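You operate a simulated robot arm through the tools that you are given. There is no shell and no other tool.

The job below is to be done with a simulated two-armed robot. You get a single attempt, and the scene is never put back.

## Task
Scour the corrosion off the aluminium mould, then oil that patch.
Fine: use the scouring pad, then the oil pad from the round felt tin; put both pads back; leave the other mould as it is. A coat counts when it lies all over at full strength: go over it till it gets no stronger. What is to be rubbed or washed off counts as gone when no trace of it is left.
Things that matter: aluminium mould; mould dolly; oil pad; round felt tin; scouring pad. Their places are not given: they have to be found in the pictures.

The check looks at the end state, three seconds after you hand in, the way a careful person would. Anything else that was tipped, shoved, dropped, spilled or broken makes it a failure.

## Robot
Two 7-joint arms with fingered hands on one trunk that stands fixed in place. Base frame: the origin is at the foot of the trunk, x ahead of it, y to its left, z up. Units: m, degrees, N and s.
The left shoulder is at [0.146, 0.185, 0.978], the right one opposite. With the tool pointing down near the work surface each hand reaches from about 0.1 to 0.92 m from the base axis, measured 20 degrees to its own side. Payload 4 kg a hand.
Tool frame (each hand has its own): the origin (TCP) lies between the finger pads and is the grasp point; the fingertips stand 0.026 m ahead of it; z points along the fingers, y is the line along which they close. The gripper opens to 0.132 m; its body begins 0.073 m behind the TCP. The gripper is a hand of 3 fingers: y runs from the thumb to the fingers, the wrist lies at [0, 0, -0.224] in the tool frame.
Orientation is told as [roll, pitch, yaw] about the base's x, y, z axes, in that order, counted from this pose: with the fingers straight down and closing along the base's y, the tool's x points along the base's -x, its y along +y and its z along -z.

## Interface
- The arms move only by the tool nudge_tool. It takes "left_targets", "right_targets" or both (then of equal length, played together; a hand with none holds still); each is a list of rows, each a list of 6 numbers: the shift along the tool's x, y, z in m, then the turn, a rotation vector about the tool's x, y, z in degrees. In form: [[dx, dy, dz, ax, ay, az], ...]. A call has 1 to 20 rows; each row shifts and turns the commanded pose from where the row before left it, along the tool's axes as they then stand. Rows are played at 5 a second. More than 0.05 m and 8.6 degrees between two rows, and nothing of the call is played. A pose out of reach is approached as far as the arm can. The call stops where the force on the tool passes 40 N (or 10 N more than at its start, if that is more) or the arm is blocked; 0.2 s more then pass. In this call time passes only in rows, and 0.2 s behind the last. The reply holds the time, the measured pose of the TCP, the force on the tool along the base axes, the opening and the grip force, in the units named above and with some noise, with the torque about the TCP (base axes, N m) and any sound that the robot's microphone picked up.
- Cameras (640 x 400 px; columns grow to the right, rows downward): "scene" is now at [0.3156, 0.0586, 1.205]; the picture's right is [0.57, -0.78, -0.26], its down [-0.52, -0.10, -0.85] and it looks along [0.63, 0.62, -0.47] (base axes); focal length 214 px, centre (320, 200). "left" rides on the left gripper at [-0.062, 0.003, -0.092] in its tool frame; the picture's right is [-0.05, -1.00, 0.00], its down [0.83, -0.04, -0.56] and it looks along [0.55, -0.03, 0.83] (tool axes); focal length 230 px, centre (320, 200). "right" rides on the right gripper at [0.061, 0.003, -0.092] in its tool frame; the picture's right is [-0.05, 1.00, 0.00], its down [-0.83, -0.04, -0.55] and it looks along [-0.55, -0.03, 0.83] (tool axes); focal length 230 px, centre (320, 200).
- get_image(camera): a new picture of that camera. It takes no simulated time.
- raise_lower(by): moves the trunk up (or, below 0, down) by that many m; the arms and the scene camera ride with it, the base frame stays. It gives what a move gives, with no picture.
- curl_fingers(finger1, finger2, thumb_bend, hand): sets how far each is bent, from 0 (flat) to 1 (curled in); at 0.3 the hand is open as for a grip, at 0.7 the pads meet at the TCP. One left out holds its place. A second passes; each finger stops where it meets its share of the squeeze, and holds until it gets a number again. It is the only way to open and close the hand. It gives what a move gives, with no picture; readings hold the bend of each and the force on the fingers (four entries, about 0 where the hand has none), thumb and palm.
- head_to(pan, tilt): turns the head with the scene camera to pan (to the left, within 86 degrees either way) and tilt (down, from -29 to 69), counted from straight ahead of the robot (the tilt from the chest, where the trunk bows). It gives what a move gives.
- probe_pixels(camera, pixels): for up to 12 pixels [column, row] of the newest picture of that camera ("zoom" is the newest enlarged one), the place [x, y, z] in the base frame of the surface seen there, good to about 0.002 m, but the place of the scene camera against the robot may be out by one fixed shift of up to 0.012 m in any direction. It takes no simulated time.
- inspect(camera, box): a new picture of the part [left, top, right, bottom] of that camera's present view, enlarged. It takes no simulated time.
- sign_off(): hands the job in; it is judged then, once.

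Open the grippers and draw the arms clear of the work before you hand the job in, unless the task says otherwise.

The tools are called by a JSON object that holds its "name" and its "arguments". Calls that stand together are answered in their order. nudge_tool: Moves the arms, as the interface text tells. Its arguments: {"type":"object","properties":{"left_targets":{"type":"array"},"right_targets":{"type":"array"}},"required":[]} The other tools are called the same way: raise_lower (by) moves the trunk up or down; curl_fingers (finger1, finger2, thumb_bend, hand) moves the fingers one by one; head_to (pan, tilt) turns the head that bears the scene camera; get_image (camera) takes a picture; probe_pixels (camera, pixels) gives the place of the surface under pixels of a picture; inspect (camera, box) takes an enlarged picture of a part of a camera's view; sign_off () hands the job in.

At the start:

```text
time_s: 0.0
left_tcp_pos: [0.3715, 0.4044, 1.0849]
left_tcp_rot: [0.0, 0.0, 0.0]
left_contact_force: [0.3, -0.2, 0.7]
left_wrist_torque: [-0.01, 0.03, -0.01]
left_gripper_width: 0.1318
left_gripper_force: 0.0
left_shape: jaw
left_bend: [0.3, 0.3, 0.3]
left_finger forces: [0.1, 0.1, 0.0, 0.0, 0.0, 0.0]
right_tcp_pos: [0.5593, 0.0698, 1.1114]
right_tcp_rot: [0.0, 0.0, 0.3]
right_contact_force: [-0.1, 0.0, 0.8]
right_wrist_torque: [0.01, 0.0, -0.02]
right_gripper_width: 0.1321
right_gripper_force: 0.1
right_shape: jaw
right_bend: [0.3, 0.3, 0.3]
right_finger forces: [0.0, 0.1, 0.1, 0.1, 0.0, 0.1]
trunk travel left (down, up): [-0.05, 0.412]
head pan, tilt (commanded): [38.7, 9.1]
```

scene: 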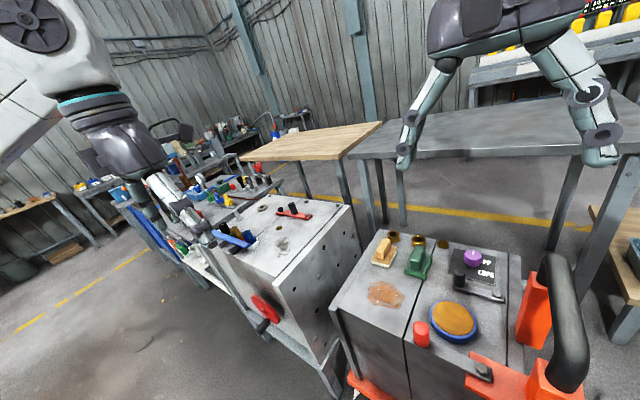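
right: 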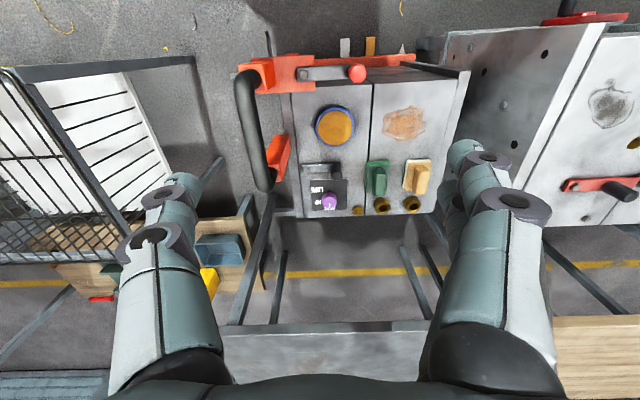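
left: 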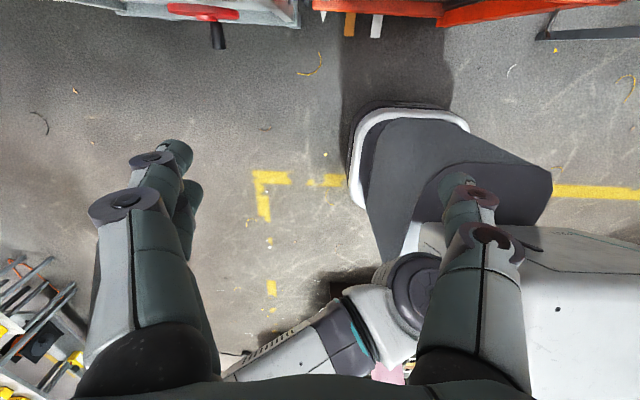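

I see a dolly at about (430,300) in the scene picture with a brownish patch at (385,293), two block-like pads at (383,250) and (418,258), and a round tin at (453,320). I take enlarged pictures to tell them apart.

{"name": "inspect", "arguments": {"camera": "scene", "box": [320, 210, 540, 390]}}

{"name": "inspect", "arguments": {"camera": "scene", "box": [140, 150, 360, 350]}}

{"name": "inspect", "arguments": {"camera": "right", "box": [230, 40, 480, 230]}}

```text
2.22 times, centred on (430, 300) of scene
```

zoom: 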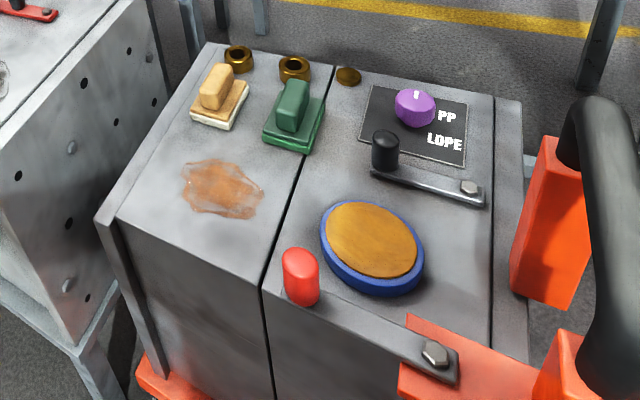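

```text
2.00 times, centred on (250, 250) of scene
```

zoom: 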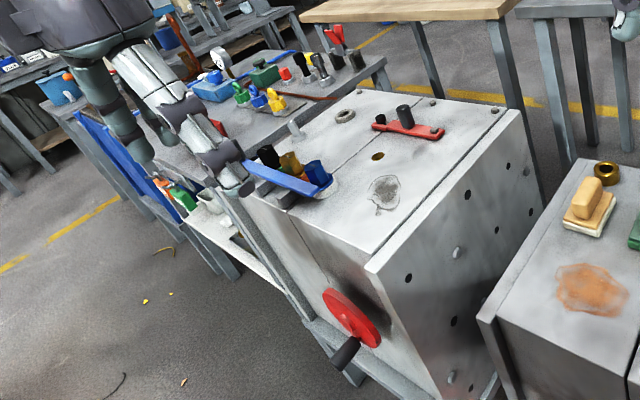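

```text
2.11 times, centred on (355, 135) of right
```

zoom: 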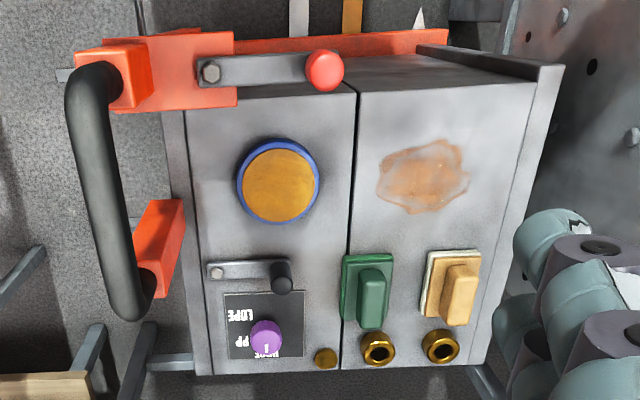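

The dolly mould carries a rust-brown patch, a green pad, a beige pad and a blue round tin with amber felt; the other mould on the stand has a grey patch at (283,243). I turn the head to see both moulds better.

{"name": "head_to", "arguments": {"pan": 20, "tilt": 30}}

{"name": "get_image", "arguments": {"camera": "scene"}}

```text
time_s: 0.8
left_tcp_pos: [0.3719, 0.4043, 1.0858]
left_tcp_rot: [-0.2, 0.0, 0.0]
left_contact_force: [0.1, 0.2, 0.2]
left_wrist_torque: [-0.03, 0.02, -0.01]
left_gripper_width: 0.1318
left_gripper_force: 0.1
left_shape: jaw
left_bend: [0.3, 0.3, 0.3]
left_finger forces: [0.0, 0.0, 0.0, 0.1, 0.0, 0.0]
right_tcp_pos: [0.5603, 0.0694, 1.1105]
right_tcp_rot: [0.0, 0.0, 0.0]
right_contact_force: [0.2, 0.1, -0.1]
right_wrist_torque: [0.0, 0.05, 0.0]
right_gripper_width: 0.1318
right_gripper_force: 0.0
right_shape: jaw
right_bend: [0.3, 0.3, 0.3]
right_finger forces: [0.1, 0.0, 0.1, 0.0, 0.0, 0.1]
trunk travel left (down, up): [-0.05, 0.412]
head pan, tilt (commanded): [20.0, 30.0]
```

```text
taken
```

scene: 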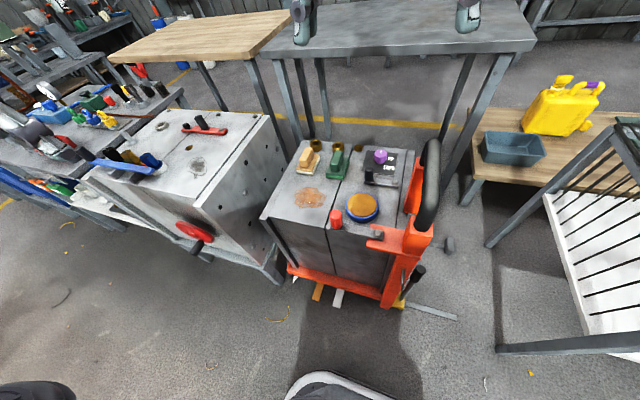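

Now I look closer at both moulds and the benches behind from this view.

{"name": "inspect", "arguments": {"camera": "scene", "box": [60, 60, 300, 280]}}

{"name": "inspect", "arguments": {"camera": "scene", "box": [0, 60, 190, 200]}}

{"name": "inspect", "arguments": {"camera": "scene", "box": [250, 130, 450, 320]}}

{"name": "inspect", "arguments": {"camera": "scene", "box": [260, 135, 400, 235]}}

```text
1.82 times, centred on (180, 170) of scene
```

zoom: 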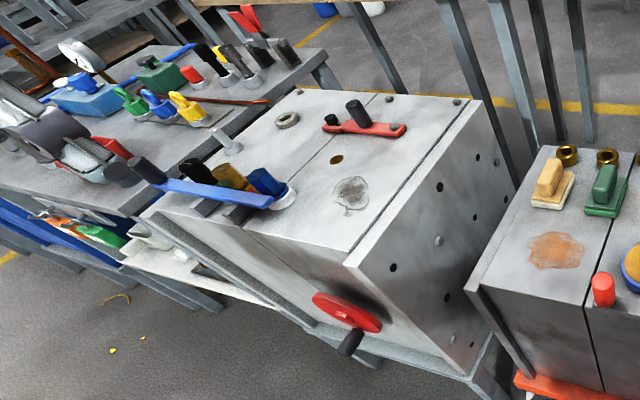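

```text
2.86 times, centred on (95, 130) of scene
```

zoom: 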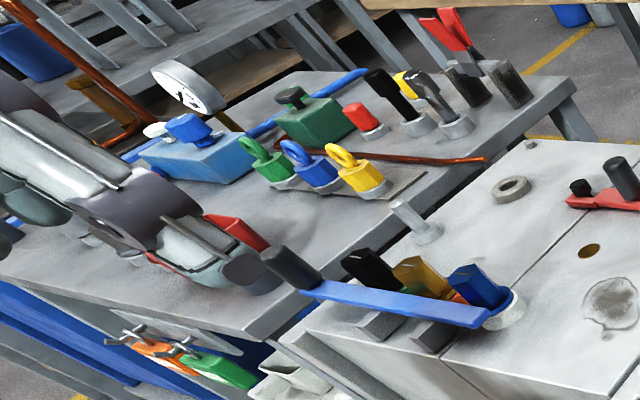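

```text
2.11 times, centred on (350, 225) of scene
```

zoom: 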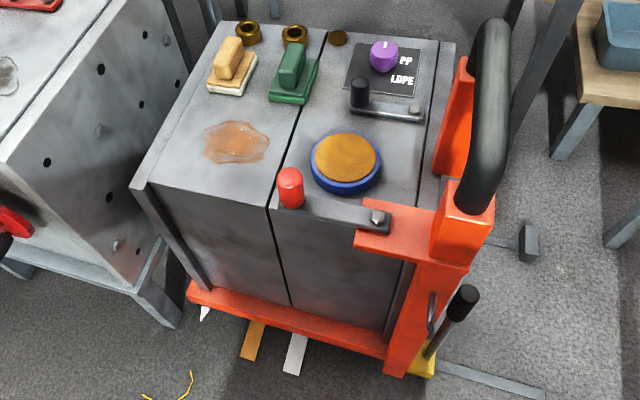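

```text
4.00 times, centred on (330, 185) of scene
```

zoom: 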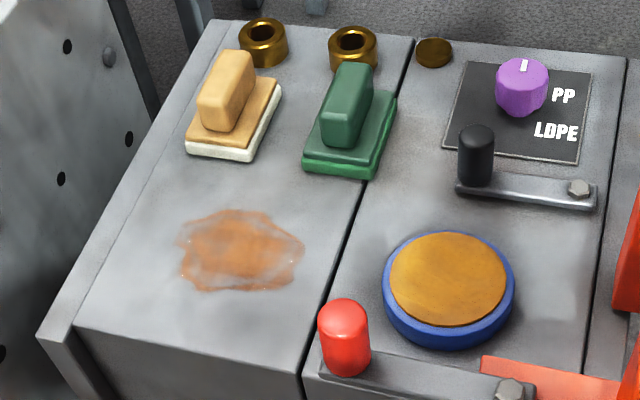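

I probe the places of the patches, pads and tin to see what is where and what can be reached.

{"name": "probe_pixels", "arguments": {"camera": "scene", "pixels": [[309, 197], [198, 165], [310, 163], [335, 165], [362, 205], [265, 215], [327, 225], [300, 145], [265, 120], [205, 205], [85, 175], [160, 105]]}}

{"name": "inspect", "arguments": {"camera": "scene", "box": [150, 120, 250, 200]}}

{"name": "head_to", "arguments": {"pan": 50, "tilt": 35}}

{"name": "get_image", "arguments": {"camera": "scene"}}

```text
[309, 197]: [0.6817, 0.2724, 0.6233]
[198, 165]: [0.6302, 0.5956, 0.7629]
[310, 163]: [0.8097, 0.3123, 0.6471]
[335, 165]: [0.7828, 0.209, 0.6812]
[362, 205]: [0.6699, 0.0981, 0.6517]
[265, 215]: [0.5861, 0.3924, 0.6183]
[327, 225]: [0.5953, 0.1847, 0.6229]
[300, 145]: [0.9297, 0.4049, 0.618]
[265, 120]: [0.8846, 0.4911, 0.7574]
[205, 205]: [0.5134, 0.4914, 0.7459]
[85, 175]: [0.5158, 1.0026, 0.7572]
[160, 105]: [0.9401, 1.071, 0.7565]
```

```text
5.00 times, centred on (200, 160) of scene
```

zoom: 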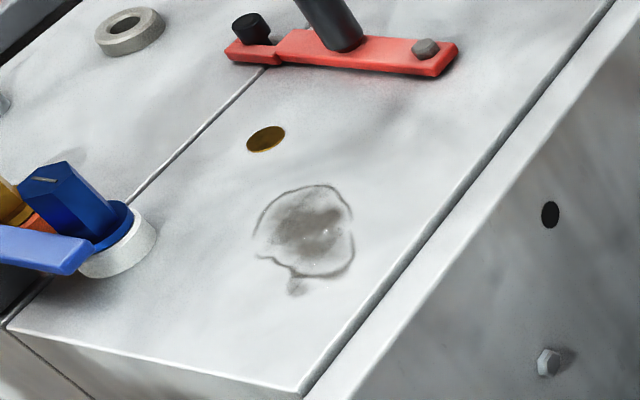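

```text
time_s: 1.8
left_tcp_pos: [0.3724, 0.405, 1.084]
left_tcp_rot: [0.0, 0.1, 0.1]
left_contact_force: [0.1, 0.6, -0.3]
left_wrist_torque: [-0.01, -0.01, -0.02]
left_gripper_width: 0.1318
left_gripper_force: 0.0
left_shape: jaw
left_bend: [0.3, 0.3, 0.3]
left_finger forces: [0.1, 0.1, 0.0, 0.0, 0.0, 0.0]
right_tcp_pos: [0.5608, 0.0674, 1.1111]
right_tcp_rot: [0.1, 0.1, 0.1]
right_contact_force: [-0.2, 0.0, -0.6]
right_wrist_torque: [-0.01, -0.06, 0.02]
right_gripper_width: 0.132
right_gripper_force: 0.1
right_shape: jaw
right_bend: [0.3, 0.3, 0.3]
right_finger forces: [0.0, 0.1, 0.0, 0.0, 0.1, 0.1]
trunk travel left (down, up): [-0.05, 0.412]
head pan, tilt (commanded): [50.0, 35.0]
```

```text
taken
```

scene: 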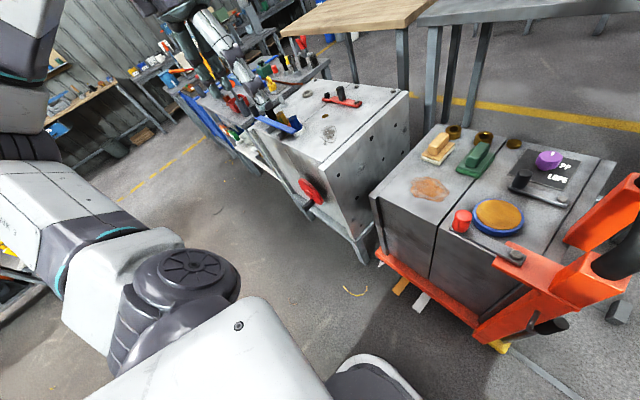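

The light mould on the left has a grey speckled patch and the dark one on the dolly an orange rust patch, so I look closer at both, to judge which body is aluminium.

{"name": "inspect", "arguments": {"camera": "scene", "box": [240, 70, 420, 230]}}

{"name": "inspect", "arguments": {"camera": "scene", "box": [370, 110, 640, 350]}}

{"name": "inspect", "arguments": {"camera": "scene", "box": [160, 40, 340, 160]}}

```text
2.50 times, centred on (330, 150) of scene
```

zoom: 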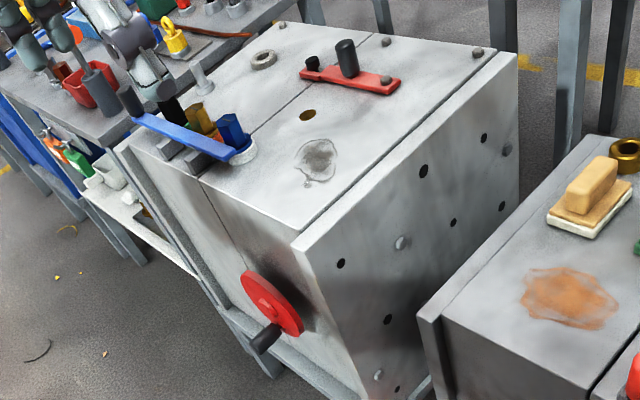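

```text
1.67 times, centred on (505, 230) of scene
```

zoom: 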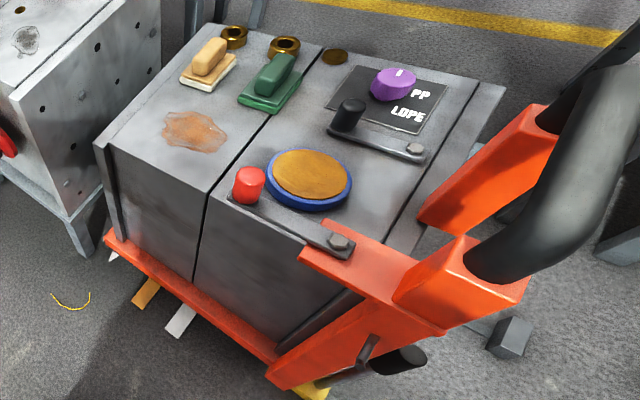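

```text
3.33 times, centred on (250, 100) of scene
```

zoom: 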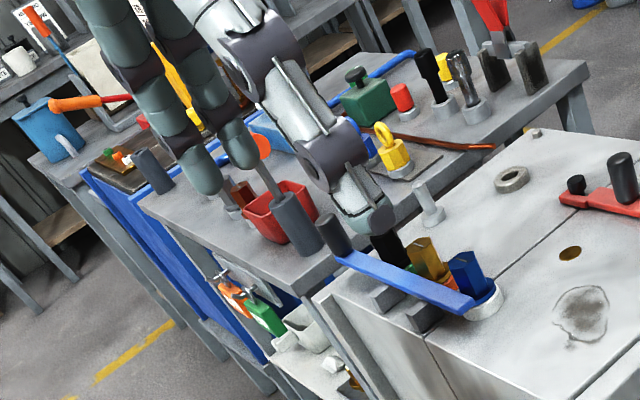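

By body colour and patch kind (bright body with grey corrosion against dark steel with orange rust) the light mould at (330,130) looks like the aluminium one. I move the left hand above it to see it close with the hand camera.

{"name": "nudge_tool", "arguments": {"left_targets": [[-0.038, 0.025, 0.008, 0, 0, 0], [-0.038, 0.025, 0.008, 0, 0, 0], [-0.038, 0.025, 0.008, 0, 0, 0], [-0.038, 0.025, 0.008, 0, 0, 0], [-0.038, 0.025, 0.008, 0, 0, 0], [-0.038, 0.025, 0.008, 0, 0, 0]]}}

{"name": "get_image", "arguments": {"camera": "left"}}

{"name": "get_image", "arguments": {"camera": "scene"}}

```text
time_s: 3.2
left_tcp_pos: [0.5999, 0.5535, 1.0368]
left_tcp_rot: [0.0, 0.1, 0.0]
left_contact_force: [1.0, 0.8, -0.4]
left_wrist_torque: [0.02, 0.04, 0.02]
left_gripper_width: 0.1318
left_gripper_force: 0.0
left_shape: jaw
left_bend: [0.3, 0.3, 0.3]
left_finger forces: [0.0, 0.0, 0.1, 0.1, 0.0, 0.0]
right_tcp_pos: [0.5609, 0.0697, 1.1102]
right_tcp_rot: [0.1, 0.2, 0.0]
right_contact_force: [0.4, -0.3, -0.3]
right_wrist_torque: [0.01, 0.02, -0.02]
right_gripper_width: 0.1317
right_gripper_force: 0.1
right_shape: jaw
right_bend: [0.3, 0.3, 0.3]
right_finger forces: [0.1, 0.0, 0.1, 0.1, 0.0, 0.0]
trunk travel left (down, up): [-0.05, 0.412]
head pan, tilt (commanded): [50.0, 35.0]
```

```text
taken
```

left: 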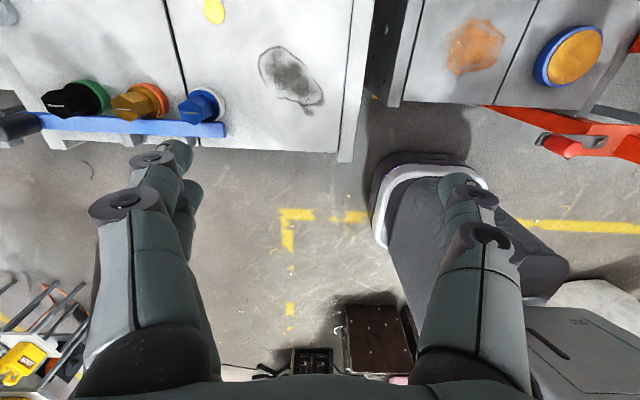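

```text
taken
```

scene: 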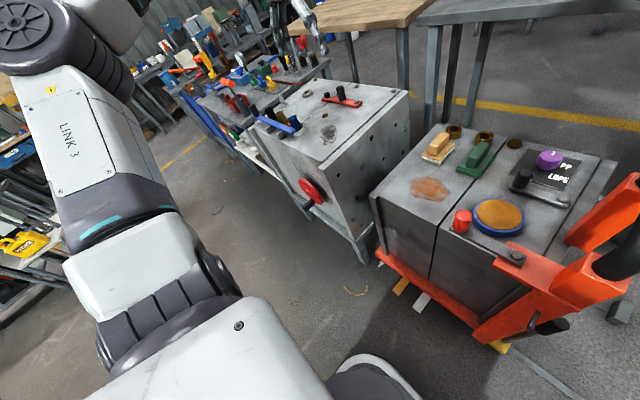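

The left camera shows the grey patch at (287,75) on the light mould and the rust patch at (474,45). I enlarge both.

{"name": "inspect", "arguments": {"camera": "left", "box": [220, 10, 380, 140]}}

{"name": "inspect", "arguments": {"camera": "left", "box": [380, 0, 640, 170]}}

{"name": "probe_pixels", "arguments": {"camera": "left", "pixels": [[287, 73], [260, 60], [320, 95], [275, 48], [308, 113], [340, 150], [350, 10], [197, 103], [215, 10], [195, 145], [474, 45], [420, 85]]}}

```text
3.08 times, centred on (300, 75) of left
```

zoom: 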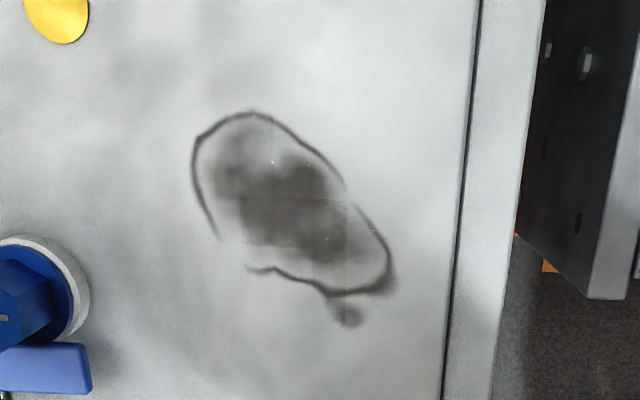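

```text
2.35 times, centred on (510, 85) of left
```

zoom: 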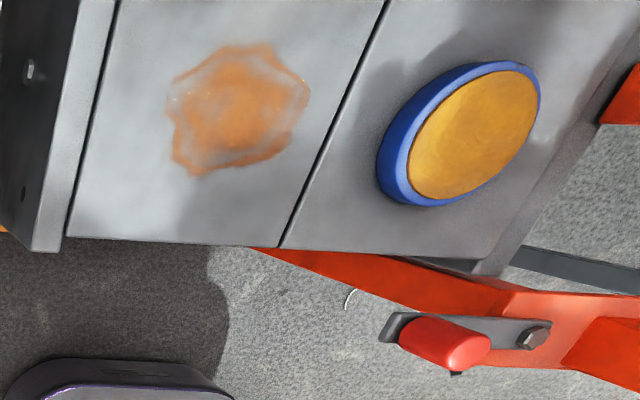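

```text
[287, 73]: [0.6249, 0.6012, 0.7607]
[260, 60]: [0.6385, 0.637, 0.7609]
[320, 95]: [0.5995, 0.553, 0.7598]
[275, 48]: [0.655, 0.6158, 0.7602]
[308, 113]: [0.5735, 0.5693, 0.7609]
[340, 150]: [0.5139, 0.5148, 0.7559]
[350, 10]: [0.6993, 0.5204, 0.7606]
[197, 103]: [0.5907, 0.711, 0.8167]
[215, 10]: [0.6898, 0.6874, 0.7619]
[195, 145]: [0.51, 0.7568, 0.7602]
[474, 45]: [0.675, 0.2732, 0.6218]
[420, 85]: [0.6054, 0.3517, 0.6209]
```

I take the light, bright mould as the aluminium one (grey corrosion; the dark one has orange rust and stays untouched). Now I measure the pads and the tin through the right hand camera, where pads stood at about (376,178) and (418,176).

{"name": "get_image", "arguments": {"camera": "right"}}

{"name": "inspect", "arguments": {"camera": "right", "box": [340, 140, 460, 220]}}

{"name": "inspect", "arguments": {"camera": "right", "box": [290, 80, 470, 220]}}

```text
taken
```

right: 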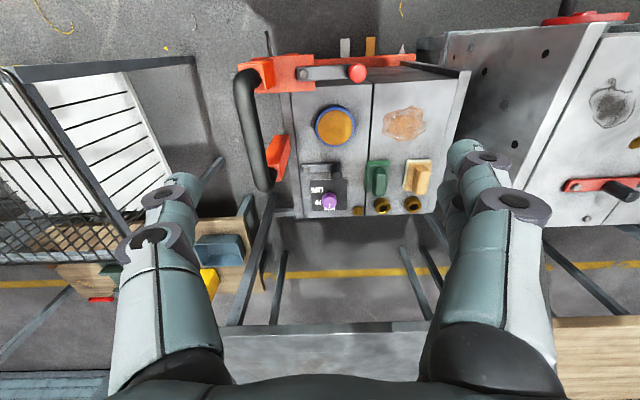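

```text
5.00 times, centred on (400, 180) of right
```

zoom: 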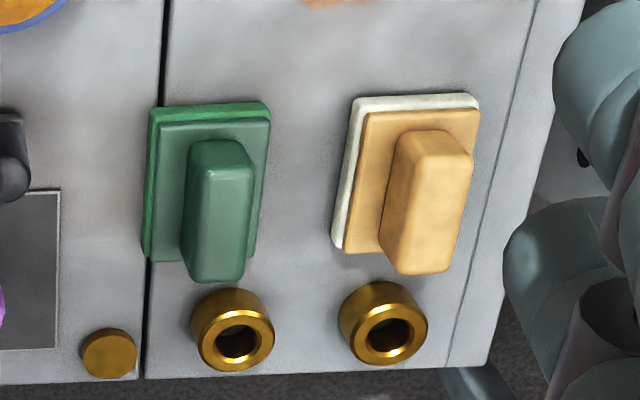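

```text
2.86 times, centred on (380, 150) of right
```

zoom: 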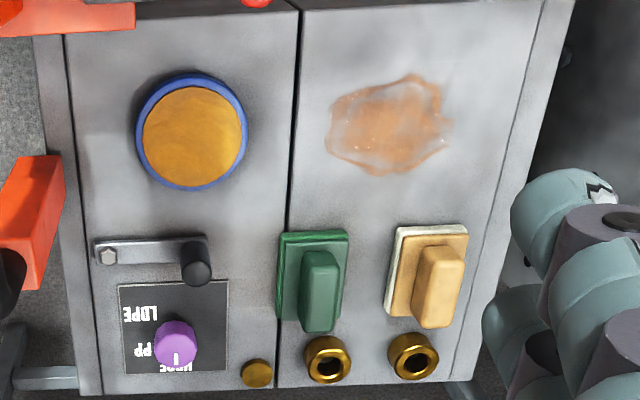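

I probe points on both pads, the tin and the neighbours in this enlarged right view.

{"name": "probe_pixels", "arguments": {"camera": "zoom", "pixels": [[320, 265], [318, 310], [300, 245], [290, 330], [443, 262], [440, 310], [420, 240], [398, 300], [193, 135], [143, 135], [243, 135], [193, 85]]}}

{"name": "probe_pixels", "arguments": {"camera": "zoom", "pixels": [[193, 188], [270, 200], [370, 260], [327, 345], [413, 340], [196, 248], [176, 330], [500, 200], [320, 60], [328, 330], [280, 235], [346, 233]]}}

```text
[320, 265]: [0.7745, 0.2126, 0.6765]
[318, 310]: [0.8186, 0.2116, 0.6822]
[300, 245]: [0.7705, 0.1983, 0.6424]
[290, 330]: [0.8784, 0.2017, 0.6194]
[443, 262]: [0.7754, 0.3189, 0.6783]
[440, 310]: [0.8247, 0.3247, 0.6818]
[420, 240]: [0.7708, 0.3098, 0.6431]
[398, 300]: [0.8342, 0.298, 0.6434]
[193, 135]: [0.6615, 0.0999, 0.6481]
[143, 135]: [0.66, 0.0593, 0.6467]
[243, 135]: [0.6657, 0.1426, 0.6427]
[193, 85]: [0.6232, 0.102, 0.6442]
```

```text
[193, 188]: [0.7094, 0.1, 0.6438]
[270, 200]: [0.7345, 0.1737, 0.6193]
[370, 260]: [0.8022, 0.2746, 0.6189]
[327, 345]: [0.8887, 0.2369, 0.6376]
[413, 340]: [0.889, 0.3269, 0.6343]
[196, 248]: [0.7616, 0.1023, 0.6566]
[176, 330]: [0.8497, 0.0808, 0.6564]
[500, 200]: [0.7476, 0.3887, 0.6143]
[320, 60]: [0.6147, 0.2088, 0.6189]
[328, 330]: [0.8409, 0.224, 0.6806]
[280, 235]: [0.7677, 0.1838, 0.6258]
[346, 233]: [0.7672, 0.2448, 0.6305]
```

Dolly top is at z≈0.619, the pad plates top at 0.643 and the handles reach 0.681, handles running along x, at about (0.80,0.212) and (0.80,0.32). Before moving the right arm aside I look at the right side with the head.

{"name": "head_to", "arguments": {"pan": -20, "tilt": 35}}

{"name": "get_image", "arguments": {"camera": "scene"}}

```text
time_s: 4.6
left_tcp_pos: [0.5969, 0.5515, 1.0397]
left_tcp_rot: [0.0, 0.0, 0.1]
left_contact_force: [0.5, 0.0, 0.2]
left_wrist_torque: [-0.02, 0.01, 0.0]
left_gripper_width: 0.132
left_gripper_force: 0.0
left_shape: jaw
left_bend: [0.3, 0.3, 0.3]
left_finger forces: [0.0, 0.0, 0.0, 0.0, 0.1, 0.0]
right_tcp_pos: [0.5606, 0.0691, 1.1117]
right_tcp_rot: [0.0, 0.1, 0.1]
right_contact_force: [0.9, 0.1, 0.1]
right_wrist_torque: [0.0, 0.01, 0.03]
right_gripper_width: 0.1317
right_gripper_force: 0.0
right_shape: jaw
right_bend: [0.3, 0.3, 0.3]
right_finger forces: [0.0, 0.0, 0.0, 0.1, 0.0, 0.1]
trunk travel left (down, up): [-0.05, 0.412]
head pan, tilt (commanded): [-20.0, 35.0]
```

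```text
taken
```

scene: 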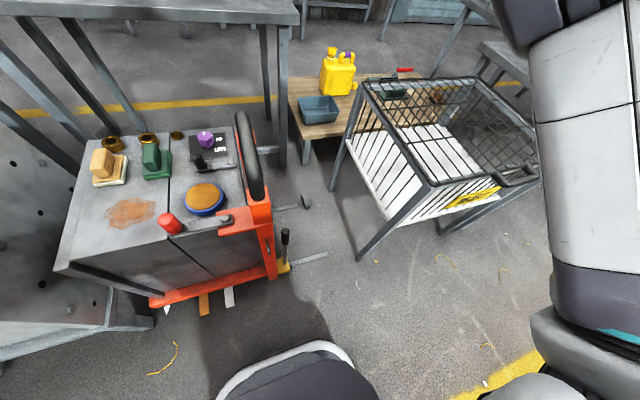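

The right side is free near the robot; I probe the dolly handle and the cage for heights, to steer clear of them.

{"name": "probe_pixels", "arguments": {"camera": "scene", "pixels": [[240, 118], [248, 150], [258, 190], [262, 212], [230, 215], [365, 80], [430, 185], [172, 218], [203, 192], [225, 155], [206, 130], [130, 212]]}}

{"name": "nudge_tool", "arguments": {"right_targets": [[0.012, -0.037, 0, 0, 0, 0], [0.012, -0.037, 0, 0, 0, 0], [0.012, -0.037, 0, 0, 0, 0], [0.012, -0.037, 0, 0, 0, 0], [0.012, -0.037, 0, 0, 0, 0], [0.012, -0.037, 0, 0, 0, 0], [0.012, -0.037, 0, 0, 0, 0], [0.012, -0.037, 0, 0, 0, 0], [0.012, -0.037, 0, 0, 0, 0]]}}

```text
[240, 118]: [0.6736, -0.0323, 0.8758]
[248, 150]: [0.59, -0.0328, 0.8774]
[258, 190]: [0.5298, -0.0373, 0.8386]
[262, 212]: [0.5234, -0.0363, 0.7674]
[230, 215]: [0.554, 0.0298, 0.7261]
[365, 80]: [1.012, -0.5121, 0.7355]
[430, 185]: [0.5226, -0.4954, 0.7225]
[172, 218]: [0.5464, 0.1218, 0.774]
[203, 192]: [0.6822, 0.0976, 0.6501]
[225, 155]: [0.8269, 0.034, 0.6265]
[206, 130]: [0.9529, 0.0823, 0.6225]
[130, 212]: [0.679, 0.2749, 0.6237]
```

```text
time_s: 6.6
left_tcp_pos: [0.5963, 0.5517, 1.0402]
left_tcp_rot: [0.1, 0.0, -0.1]
left_contact_force: [0.2, 0.2, 0.4]
left_wrist_torque: [0.03, -0.01, -0.01]
left_gripper_width: 0.1319
left_gripper_force: 0.1
left_shape: jaw
left_bend: [0.3, 0.3, 0.3]
left_finger forces: [0.0, 0.0, 0.1, 0.0, 0.0, 0.1]
right_tcp_pos: [0.4595, -0.2583, 1.101]
right_tcp_rot: [0.2, 0.1, 0.1]
right_contact_force: [0.4, 0.0, -0.4]
right_wrist_torque: [0.01, -0.01, 0.0]
right_gripper_width: 0.1319
right_gripper_force: 0.2
right_shape: jaw
right_bend: [0.3, 0.3, 0.3]
right_finger forces: [0.1, 0.0, 0.0, 0.0, 0.0, 0.1]
right hand out of reach, approached as far as the arm can: row 9
trunk travel left (down, up): [-0.05, 0.412]
head pan, tilt (commanded): [-20.0, 35.0]
```

Dolly handle tops out at z≈0.88 at y≈-0.035, and the red grip near (0.546,0.122) reaches 0.774. I now bring the left hand over the green pad to see the pads from above with its camera.

{"name": "nudge_tool", "arguments": {"left_targets": [[-0.021, -0.034, 0.01, 0, 0, 0], [-0.021, -0.034, 0.01, 0, 0, 0], [-0.021, -0.034, 0.01, 0, 0, 0], [-0.021, -0.034, 0.01, 0, 0, 0], [-0.021, -0.034, 0.01, 0, 0, 0], [-0.021, -0.034, 0.01, 0, 0, 0], [-0.021, -0.034, 0.01, 0, 0, 0], [-0.021, -0.034, 0.01, 0, 0, 0], [-0.021, -0.034, 0.01, 0, 0, 0], [-0.021, -0.034, 0.01, 0, 0, 0]]}}

{"name": "get_image", "arguments": {"camera": "left"}}

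{"name": "head_to", "arguments": {"pan": 20, "tilt": 35}}

{"name": "get_image", "arguments": {"camera": "scene"}}

```text
time_s: 8.8
left_tcp_pos: [0.7624, 0.2812, 0.9583]
left_tcp_rot: [0.0, 0.1, 0.1]
left_contact_force: [-0.4, -0.4, 0.8]
left_wrist_torque: [-0.03, 0.06, 0.01]
left_gripper_width: 0.1318
left_gripper_force: 0.1
left_shape: jaw
left_bend: [0.3, 0.3, 0.3]
left_finger forces: [0.1, 0.1, 0.1, 0.0, 0.0, 0.0]
left hand out of reach, approached as far as the arm can: row 9, 10
right_tcp_pos: [0.4602, -0.2561, 1.1009]
right_tcp_rot: [0.0, 0.0, 0.1]
right_contact_force: [-0.4, -0.1, -0.3]
right_wrist_torque: [0.02, 0.02, -0.01]
right_gripper_width: 0.1318
right_gripper_force: 0.2
right_shape: jaw
right_bend: [0.3, 0.3, 0.3]
right_finger forces: [0.1, 0.0, 0.1, 0.1, 0.1, 0.1]
trunk travel left (down, up): [-0.05, 0.412]
head pan, tilt (commanded): [-20.0, 35.0]
```

```text
taken
```

left: 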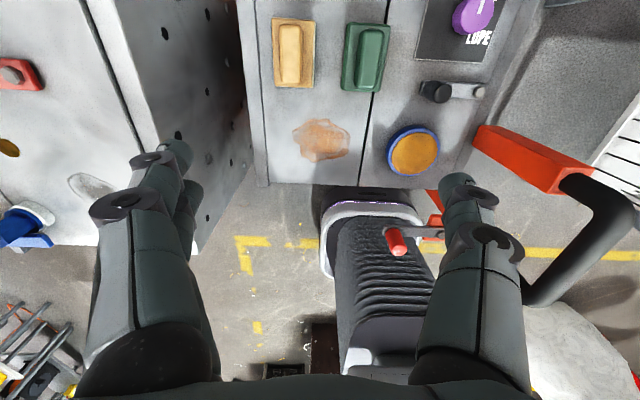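

```text
time_s: 9.9
left_tcp_pos: [0.7621, 0.281, 0.9588]
left_tcp_rot: [0.0, 0.0, 0.1]
left_contact_force: [0.0, 0.0, 0.1]
left_wrist_torque: [0.02, 0.01, 0.0]
left_gripper_width: 0.1319
left_gripper_force: 0.1
left_shape: jaw
left_bend: [0.3, 0.3, 0.3]
left_finger forces: [0.1, 0.0, 0.0, 0.0, 0.0, 0.1]
right_tcp_pos: [0.4595, -0.2567, 1.1008]
right_tcp_rot: [0.2, -0.1, 0.1]
right_contact_force: [-0.5, -0.3, -0.1]
right_wrist_torque: [0.03, 0.01, -0.02]
right_gripper_width: 0.132
right_gripper_force: 0.0
right_shape: jaw
right_bend: [0.3, 0.3, 0.3]
right_finger forces: [0.0, 0.0, 0.0, 0.0, 0.1, 0.0]
trunk travel left (down, up): [-0.05, 0.412]
head pan, tilt (commanded): [20.0, 35.0]
```

```text
taken
```

scene: 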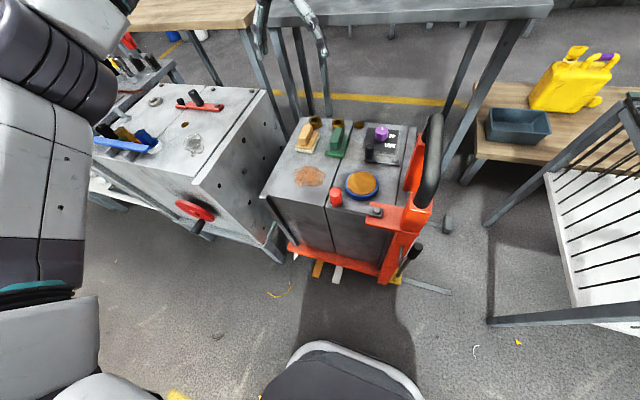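

The hand stopped at its reach at this height, but the pads are well in view at (366,57) and (293,53). I enlarge and probe them.

{"name": "inspect", "arguments": {"camera": "left", "box": [250, 0, 410, 100]}}

{"name": "probe_pixels", "arguments": {"camera": "zoom", "pixels": [[450, 110], [490, 120], [470, 180], [395, 105], [550, 110], [380, 350], [518, 360], [470, 300], [465, 355], [470, 250], [430, 330], [540, 320]]}}

{"name": "probe_pixels", "arguments": {"camera": "zoom", "pixels": [[90, 85], [250, 80], [100, 340], [245, 340], [175, 110], [175, 200], [175, 300], [145, 200], [205, 200], [125, 200], [230, 200], [320, 200]]}}

```text
4.00 times, centred on (330, 50) of left
```

zoom: 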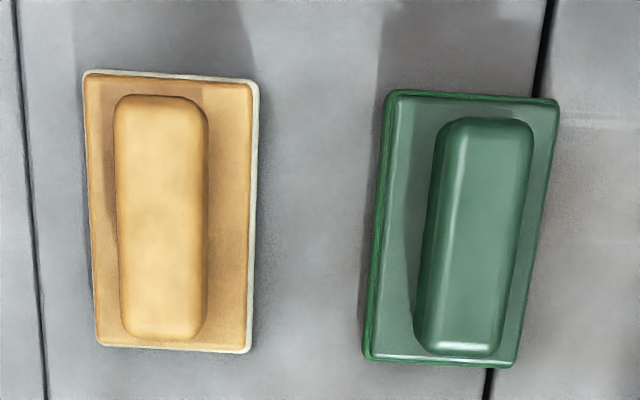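

```text
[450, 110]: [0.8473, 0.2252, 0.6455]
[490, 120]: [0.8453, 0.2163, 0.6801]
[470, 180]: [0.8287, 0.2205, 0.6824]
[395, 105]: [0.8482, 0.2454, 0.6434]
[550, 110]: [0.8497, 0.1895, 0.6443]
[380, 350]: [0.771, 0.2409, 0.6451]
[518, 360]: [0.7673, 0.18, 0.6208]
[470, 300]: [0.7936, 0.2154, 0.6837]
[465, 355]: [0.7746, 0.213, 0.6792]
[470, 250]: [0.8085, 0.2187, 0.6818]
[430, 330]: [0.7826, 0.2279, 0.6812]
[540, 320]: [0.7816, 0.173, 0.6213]
```

```text
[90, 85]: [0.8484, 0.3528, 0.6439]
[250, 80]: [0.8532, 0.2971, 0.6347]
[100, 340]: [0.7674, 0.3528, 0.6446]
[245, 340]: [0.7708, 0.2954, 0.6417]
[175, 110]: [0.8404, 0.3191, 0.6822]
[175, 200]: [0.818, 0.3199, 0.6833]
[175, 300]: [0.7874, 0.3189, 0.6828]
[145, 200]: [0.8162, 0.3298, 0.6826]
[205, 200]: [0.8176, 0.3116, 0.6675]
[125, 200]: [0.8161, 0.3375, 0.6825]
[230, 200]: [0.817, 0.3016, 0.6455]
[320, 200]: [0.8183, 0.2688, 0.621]
```

Pads: beige centre ≈(0.810,0.324), green centre ≈(0.810,0.2145), handles about 0.03 wide in y, nearly aligned with x. I part-close the left fingers to about 0.08 m and test a small move to learn where the commanded pose stands.

{"name": "curl_fingers", "arguments": {"hand": "left", "finger1": 0.45, "finger2": 0.45, "thumb_bend": 0.45}}

{"name": "nudge_tool", "arguments": {"left_targets": [[0.0, 0.0, 0.03, 0, 0, 0], [0.0, 0.0, 0.03, 0, 0, 0]]}}

{"name": "get_image", "arguments": {"camera": "left"}}

```text
time_s: 10.9
left_tcp_pos: [0.7607, 0.2818, 0.9583]
left_tcp_rot: [0.0, 0.1, 0.2]
left_contact_force: [0.9, 0.1, 0.5]
left_wrist_torque: [-0.02, 0.01, 0.03]
left_gripper_width: 0.0857
left_gripper_force: 0.1
left_shape: fingers
left_bend: [0.45, 0.45, 0.45]
left_finger forces: [0.0, 0.0, 0.0, 0.1, 0.0, 0.0]
right_tcp_pos: [0.4604, -0.2563, 1.1004]
right_tcp_rot: [0.2, -0.1, 0.1]
right_contact_force: [-0.1, -0.4, -0.5]
right_wrist_torque: [0.0, 0.02, 0.04]
right_gripper_width: 0.1319
right_gripper_force: 0.0
right_shape: jaw
right_bend: [0.3, 0.3, 0.3]
right_finger forces: [0.1, 0.0, 0.0, 0.0, 0.1, 0.1]
trunk travel left (down, up): [-0.05, 0.412]
head pan, tilt (commanded): [20.0, 35.0]
```

```text
time_s: 11.5
left_tcp_pos: [0.7641, 0.2795, 0.8969]
left_tcp_rot: [0.0, 0.0, 0.1]
left_contact_force: [-0.1, -0.1, -0.3]
left_wrist_torque: [0.02, -0.03, 0.0]
left_gripper_width: 0.0851
left_gripper_force: 0.1
left_shape: fingers
left_bend: [0.45, 0.45, 0.45]
left_finger forces: [0.0, 0.0, 0.1, 0.1, 0.1, 0.0]
right_tcp_pos: [0.4612, -0.2573, 1.1012]
right_tcp_rot: [0.2, 0.0, 0.0]
right_contact_force: [0.3, -0.1, 0.0]
right_wrist_torque: [0.03, 0.0, -0.03]
right_gripper_width: 0.1317
right_gripper_force: 0.0
right_shape: jaw
right_bend: [0.3, 0.3, 0.3]
right_finger forces: [0.0, 0.0, 0.0, 0.0, 0.0, 0.0]
trunk travel left (down, up): [-0.05, 0.412]
head pan, tilt (commanded): [20.0, 35.0]
```

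```text
taken
```

left: 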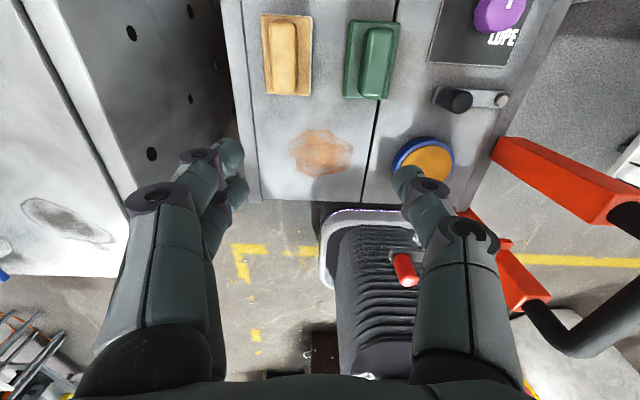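

The commanded pose stayed with the reached one. I lower to z≈0.80 and shift over the green pad.

{"name": "nudge_tool", "arguments": {"left_targets": [[0.0, 0.0, 0.033, 0, 0, 0], [0.0, 0.0, 0.033, 0, 0, 0], [0.0, 0.0, 0.034, 0, 0, 0], [-0.0153, -0.0218, 0, 0, 0, 0], [-0.0153, -0.0218, 0, 0, 0, 0], [-0.0154, -0.0219, 0, 0, 0, 0]]}}

{"name": "get_image", "arguments": {"camera": "left"}}

{"name": "inspect", "arguments": {"camera": "scene", "box": [230, 90, 430, 230]}}

```text
time_s: 12.9
left_tcp_pos: [0.7793, 0.2503, 0.7944]
left_tcp_rot: [0.2, 0.0, 0.2]
left_contact_force: [-0.2, -0.6, -0.4]
left_wrist_torque: [0.01, 0.0, -0.02]
left_gripper_width: 0.0849
left_gripper_force: 0.1
left_shape: fingers
left_bend: [0.45, 0.45, 0.45]
left_finger forces: [0.1, 0.0, 0.1, 0.1, 0.1, 0.1]
left hand out of reach, approached as far as the arm can: row 5, 6
right_tcp_pos: [0.4604, -0.2572, 1.1004]
right_tcp_rot: [0.2, 0.0, 0.1]
right_contact_force: [-0.3, 0.6, -0.7]
right_wrist_torque: [0.03, 0.01, -0.03]
right_gripper_width: 0.1321
right_gripper_force: 0.1
right_shape: jaw
right_bend: [0.3, 0.3, 0.3]
right_finger forces: [0.0, 0.0, 0.0, 0.1, 0.0, 0.1]
trunk travel left (down, up): [-0.05, 0.412]
head pan, tilt (commanded): [20.0, 35.0]
```

```text
taken
```

left: 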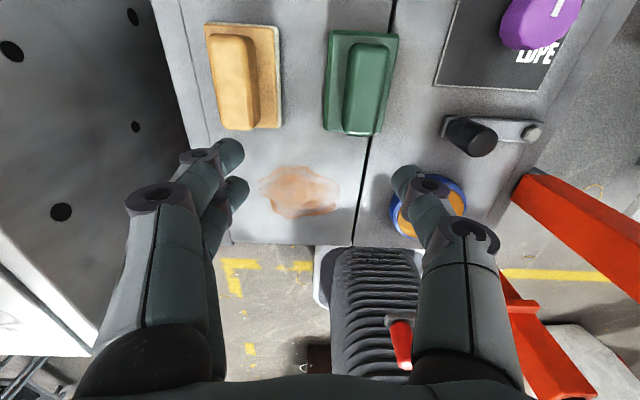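

```text
2.86 times, centred on (330, 160) of scene
```

zoom: 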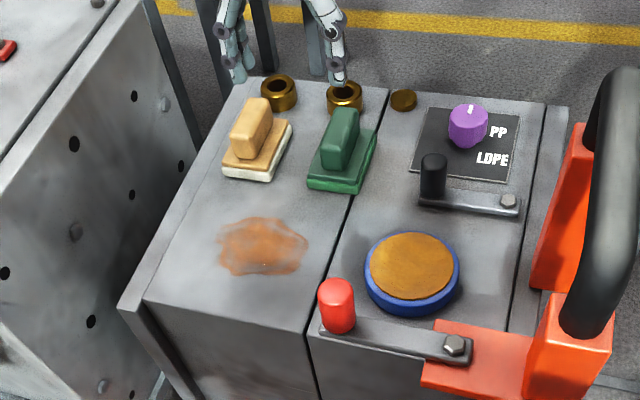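

The hand stopped at (0.779,0.25). I test whether reach improves with plain forward motion instead of going toward the midline.

{"name": "nudge_tool", "arguments": {"left_targets": [[-0.01, 0.0, 0, 0, 0, 0], [-0.01, 0.0, 0, 0, 0, 0], [-0.01, 0.0, 0, 0, 0, 0], [-0.01, 0, 0, 0, 0, 0]]}}

```text
time_s: 13.9
left_tcp_pos: [0.7825, 0.257, 0.7946]
left_tcp_rot: [0.0, 0.0, 0.0]
left_contact_force: [-1.4, -0.6, -0.9]
left_wrist_torque: [-0.02, 0.03, 0.0]
left_gripper_width: 0.0851
left_gripper_force: 0.0
left_shape: fingers
left_bend: [0.45, 0.45, 0.45]
left_finger forces: [0.1, 0.0, 0.0, 0.0, 0.1, 0.0]
left hand out of reach, approached as far as the arm can: row 1, 2, 3, 4
right_tcp_pos: [0.4612, -0.2575, 1.1005]
right_tcp_rot: [0.2, 0.0, 0.0]
right_contact_force: [0.6, 0.3, -0.1]
right_wrist_torque: [0.0, 0.02, 0.0]
right_gripper_width: 0.1317
right_gripper_force: 0.0
right_shape: jaw
right_bend: [0.3, 0.3, 0.3]
right_finger forces: [0.0, 0.1, 0.1, 0.0, 0.0, 0.0]
trunk travel left (down, up): [-0.05, 0.412]
head pan, tilt (commanded): [20.0, 35.0]
```

Reach seems limited by the wrist bend at this shoulder height. I raise the trunk by 0.12 m so the forearm slopes down more, which carries the hands straight up, clear of everything.

{"name": "raise_lower", "arguments": {"by": 0.12}}

{"name": "nudge_tool", "arguments": {"left_targets": [[0.0, 0.0, 0.03, 0, 0, 0], [0.0, 0.0, 0.03, 0, 0, 0], [0.0, 0.0, 0.03, 0, 0, 0], [0.0, 0.0, 0.03, 0, 0, 0], [-0.01, -0.013, 0, 0, 0, 0], [-0.01, -0.013, 0, 0, 0, 0], [-0.01, -0.013, 0, 0, 0, 0]]}}

```text
time_s: 15.4
left_tcp_pos: [0.7428, 0.2558, 1.0832]
left_tcp_rot: [0.0, -12.1, 0.0]
left_contact_force: [0.4, -0.1, -0.2]
left_wrist_torque: [-0.01, 0.02, -0.03]
left_gripper_width: 0.0852
left_gripper_force: 0.0
left_shape: fingers
left_bend: [0.45, 0.45, 0.45]
left_finger forces: [0.1, 0.0, 0.0, 0.0, 0.0, 0.1]
right_tcp_pos: [0.4569, -0.2555, 1.2207]
right_tcp_rot: [0.1, 0.1, 0.2]
right_contact_force: [0.8, -0.9, -0.6]
right_wrist_torque: [-0.03, 0.03, 0.02]
right_gripper_width: 0.132
right_gripper_force: 0.2
right_shape: jaw
right_bend: [0.3, 0.3, 0.3]
right_finger forces: [0.0, 0.0, 0.0, 0.0, 0.0, 0.1]
trunk travel left (down, up): [-0.17, 0.292]
head pan, tilt (commanded): [20.0, 35.0]
```

```text
time_s: 17.0
left_tcp_pos: [0.7592, 0.2485, 0.9705]
left_tcp_rot: [0.0, -12.3, 0.1]
left_contact_force: [0.2, -0.7, 0.3]
left_wrist_torque: [0.01, -0.01, 0.03]
left_gripper_width: 0.0851
left_gripper_force: 0.0
left_shape: fingers
left_bend: [0.45, 0.45, 0.45]
left_finger forces: [0.0, 0.0, 0.0, 0.1, 0.1, 0.1]
left hand out of reach, approached as far as the arm can: row 4, 5, 6, 7
right_tcp_pos: [0.4559, -0.2559, 1.223]
right_tcp_rot: [-0.1, 0.0, 0.1]
right_contact_force: [-0.2, 0.0, 0.3]
right_wrist_torque: [-0.01, -0.01, 0.02]
right_gripper_width: 0.1318
right_gripper_force: 0.1
right_shape: jaw
right_bend: [0.3, 0.3, 0.3]
right_finger forces: [0.0, 0.0, 0.0, 0.1, 0.0, 0.0]
trunk travel left (down, up): [-0.17, 0.292]
head pan, tilt (commanded): [20.0, 35.0]
```

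The raise tilted the left hand by -12° and lifted it more than expected, so the arm's posture is odd. I look at the arm before going on.

{"name": "get_image", "arguments": {"camera": "scene"}}

{"name": "get_image", "arguments": {"camera": "left"}}

{"name": "get_image", "arguments": {"camera": "right"}}

```text
taken
```

scene: 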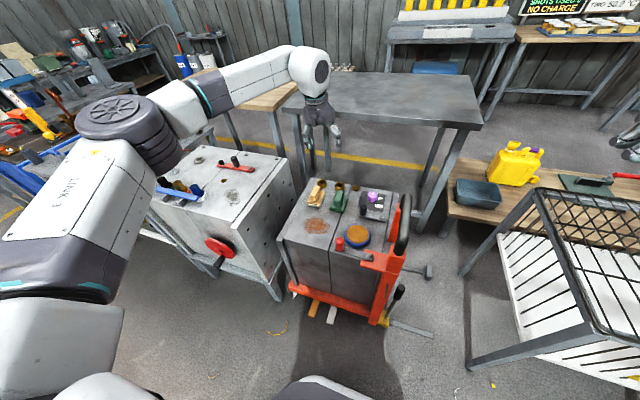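

```text
taken
```

left: 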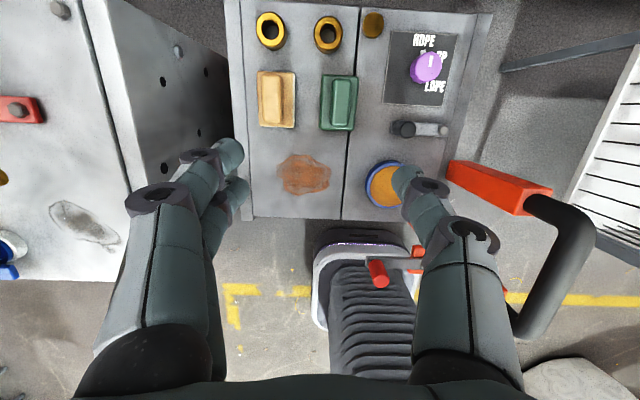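

```text
taken
```

right: 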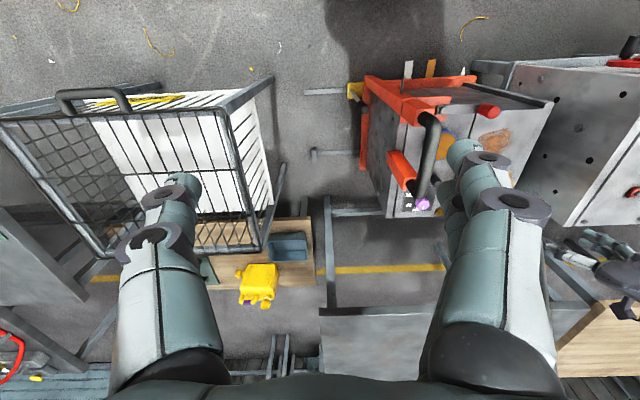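

The elbow has swung out wide to the left. I level the hand again (pitch back to 0) while drawing it a little back, then look at how far it reaches at lower height.

{"name": "nudge_tool", "arguments": {"left_targets": [[0.02, 0.0, 0.0, 0, 4, 0], [0.02, 0.0, 0.0, 0, 4, 0], [0.02, 0.0, 0.0, 0, 4.2, 0], [0, 0, 0, 0, 0, 0]]}}

```text
time_s: 18.0
left_tcp_pos: [0.6996, 0.251, 0.9624]
left_tcp_rot: [0.0, 0.1, 0.1]
left_contact_force: [-0.1, -0.6, 0.8]
left_wrist_torque: [-0.02, -0.01, -0.02]
left_gripper_width: 0.0848
left_gripper_force: 0.1
left_shape: fingers
left_bend: [0.45, 0.45, 0.45]
left_finger forces: [0.1, 0.1, 0.0, 0.0, 0.1, 0.1]
right_tcp_pos: [0.4566, -0.2556, 1.2222]
right_tcp_rot: [0.0, 0.0, 0.1]
right_contact_force: [0.0, 0.0, -0.5]
right_wrist_torque: [0.0, 0.01, 0.02]
right_gripper_width: 0.1316
right_gripper_force: 0.1
right_shape: jaw
right_bend: [0.3, 0.3, 0.3]
right_finger forces: [0.0, 0.1, 0.0, 0.1, 0.0, 0.0]
trunk travel left (down, up): [-0.17, 0.292]
head pan, tilt (commanded): [20.0, 35.0]
```

The hand is level at (0.70,0.251,0.962). I go down to z≈0.80 and then forward, toward the spot above the green pad.

{"name": "nudge_tool", "arguments": {"left_targets": [[0, 0, 0.04, 0, 0, 0], [0, 0, 0.04, 0, 0, 0], [0, 0, 0.04, 0, 0, 0], [0, 0, 0.04, 0, 0, 0], [-0.02, -0.007, 0, 0, 0, 0], [-0.02, -0.007, 0, 0, 0, 0], [-0.02, -0.007, 0, 0, 0, 0], [-0.02, -0.007, 0, 0, 0, 0], [-0.02, -0.007, 0, 0, 0, 0]]}}

```text
time_s: 20.0
left_tcp_pos: [0.6955, 0.2628, 0.8296]
left_tcp_rot: [-0.1, 0.0, 0.1]
left_contact_force: [0.5, 0.3, -0.1]
left_wrist_torque: [0.04, 0.01, 0.01]
left_gripper_width: 0.085
left_gripper_force: 0.0
left_shape: fingers
left_bend: [0.45, 0.45, 0.45]
left_finger forces: [0.0, 0.0, 0.1, 0.0, 0.0, 0.0]
left hand out of reach, approached as far as the arm can: row 3, 4, 5, 6, 7, 8, 9
right_tcp_pos: [0.4554, -0.257, 1.2228]
right_tcp_rot: [0.0, 0.0, 0.0]
right_contact_force: [0.1, -1.0, 0.2]
right_wrist_torque: [0.01, -0.04, -0.03]
right_gripper_width: 0.132
right_gripper_force: 0.2
right_shape: jaw
right_bend: [0.3, 0.3, 0.3]
right_finger forces: [0.0, 0.1, 0.0, 0.0, 0.0, 0.0]
trunk travel left (down, up): [-0.17, 0.292]
head pan, tilt (commanded): [20.0, 35.0]
```

Reach got worse with the trunk high, so a joint limit matters. I look at the arm's posture in the scene picture before choosing a trunk height.

{"name": "head_to", "arguments": {"pan": 35, "tilt": 20}}

{"name": "get_image", "arguments": {"camera": "scene"}}

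```text
time_s: 20.7
left_tcp_pos: [0.6966, 0.2625, 0.8295]
left_tcp_rot: [-0.1, 0.0, 0.0]
left_contact_force: [-0.2, 0.0, 0.2]
left_wrist_torque: [-0.03, -0.01, 0.02]
left_gripper_width: 0.085
left_gripper_force: 0.2
left_shape: fingers
left_bend: [0.45, 0.45, 0.45]
left_finger forces: [0.1, 0.0, 0.0, 0.1, 0.0, 0.0]
right_tcp_pos: [0.4557, -0.2552, 1.2234]
right_tcp_rot: [0.0, 0.0, 0.0]
right_contact_force: [0.9, -0.2, -0.6]
right_wrist_torque: [0.05, 0.03, 0.01]
right_gripper_width: 0.1319
right_gripper_force: 0.0
right_shape: jaw
right_bend: [0.3, 0.3, 0.3]
right_finger forces: [0.0, 0.0, 0.0, 0.0, 0.1, 0.0]
trunk travel left (down, up): [-0.17, 0.292]
head pan, tilt (commanded): [35.0, 20.0]
```

```text
taken
```

scene: 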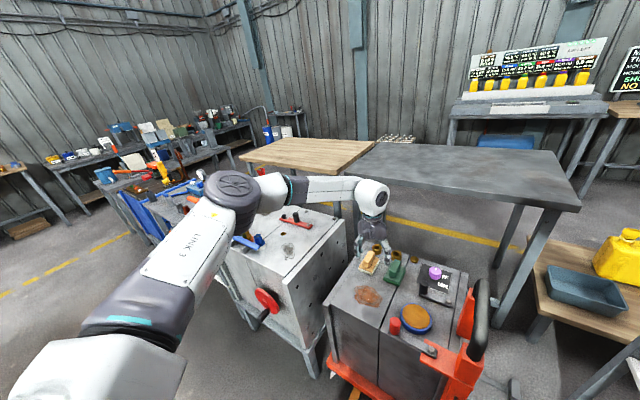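

I probe points on the left arm to learn where its elbow and wrist are.

{"name": "probe_pixels", "arguments": {"camera": "scene", "pixels": [[238, 182], [215, 205], [180, 260], [125, 330], [275, 190], [330, 190], [375, 192], [370, 225], [265, 190], [290, 190]]}}

```text
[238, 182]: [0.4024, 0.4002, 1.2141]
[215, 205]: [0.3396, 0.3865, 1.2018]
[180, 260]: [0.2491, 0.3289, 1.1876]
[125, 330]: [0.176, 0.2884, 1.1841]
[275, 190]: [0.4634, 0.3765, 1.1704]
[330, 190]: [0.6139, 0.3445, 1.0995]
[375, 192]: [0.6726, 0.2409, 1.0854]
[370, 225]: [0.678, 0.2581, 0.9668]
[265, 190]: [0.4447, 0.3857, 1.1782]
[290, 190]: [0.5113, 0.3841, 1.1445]
```

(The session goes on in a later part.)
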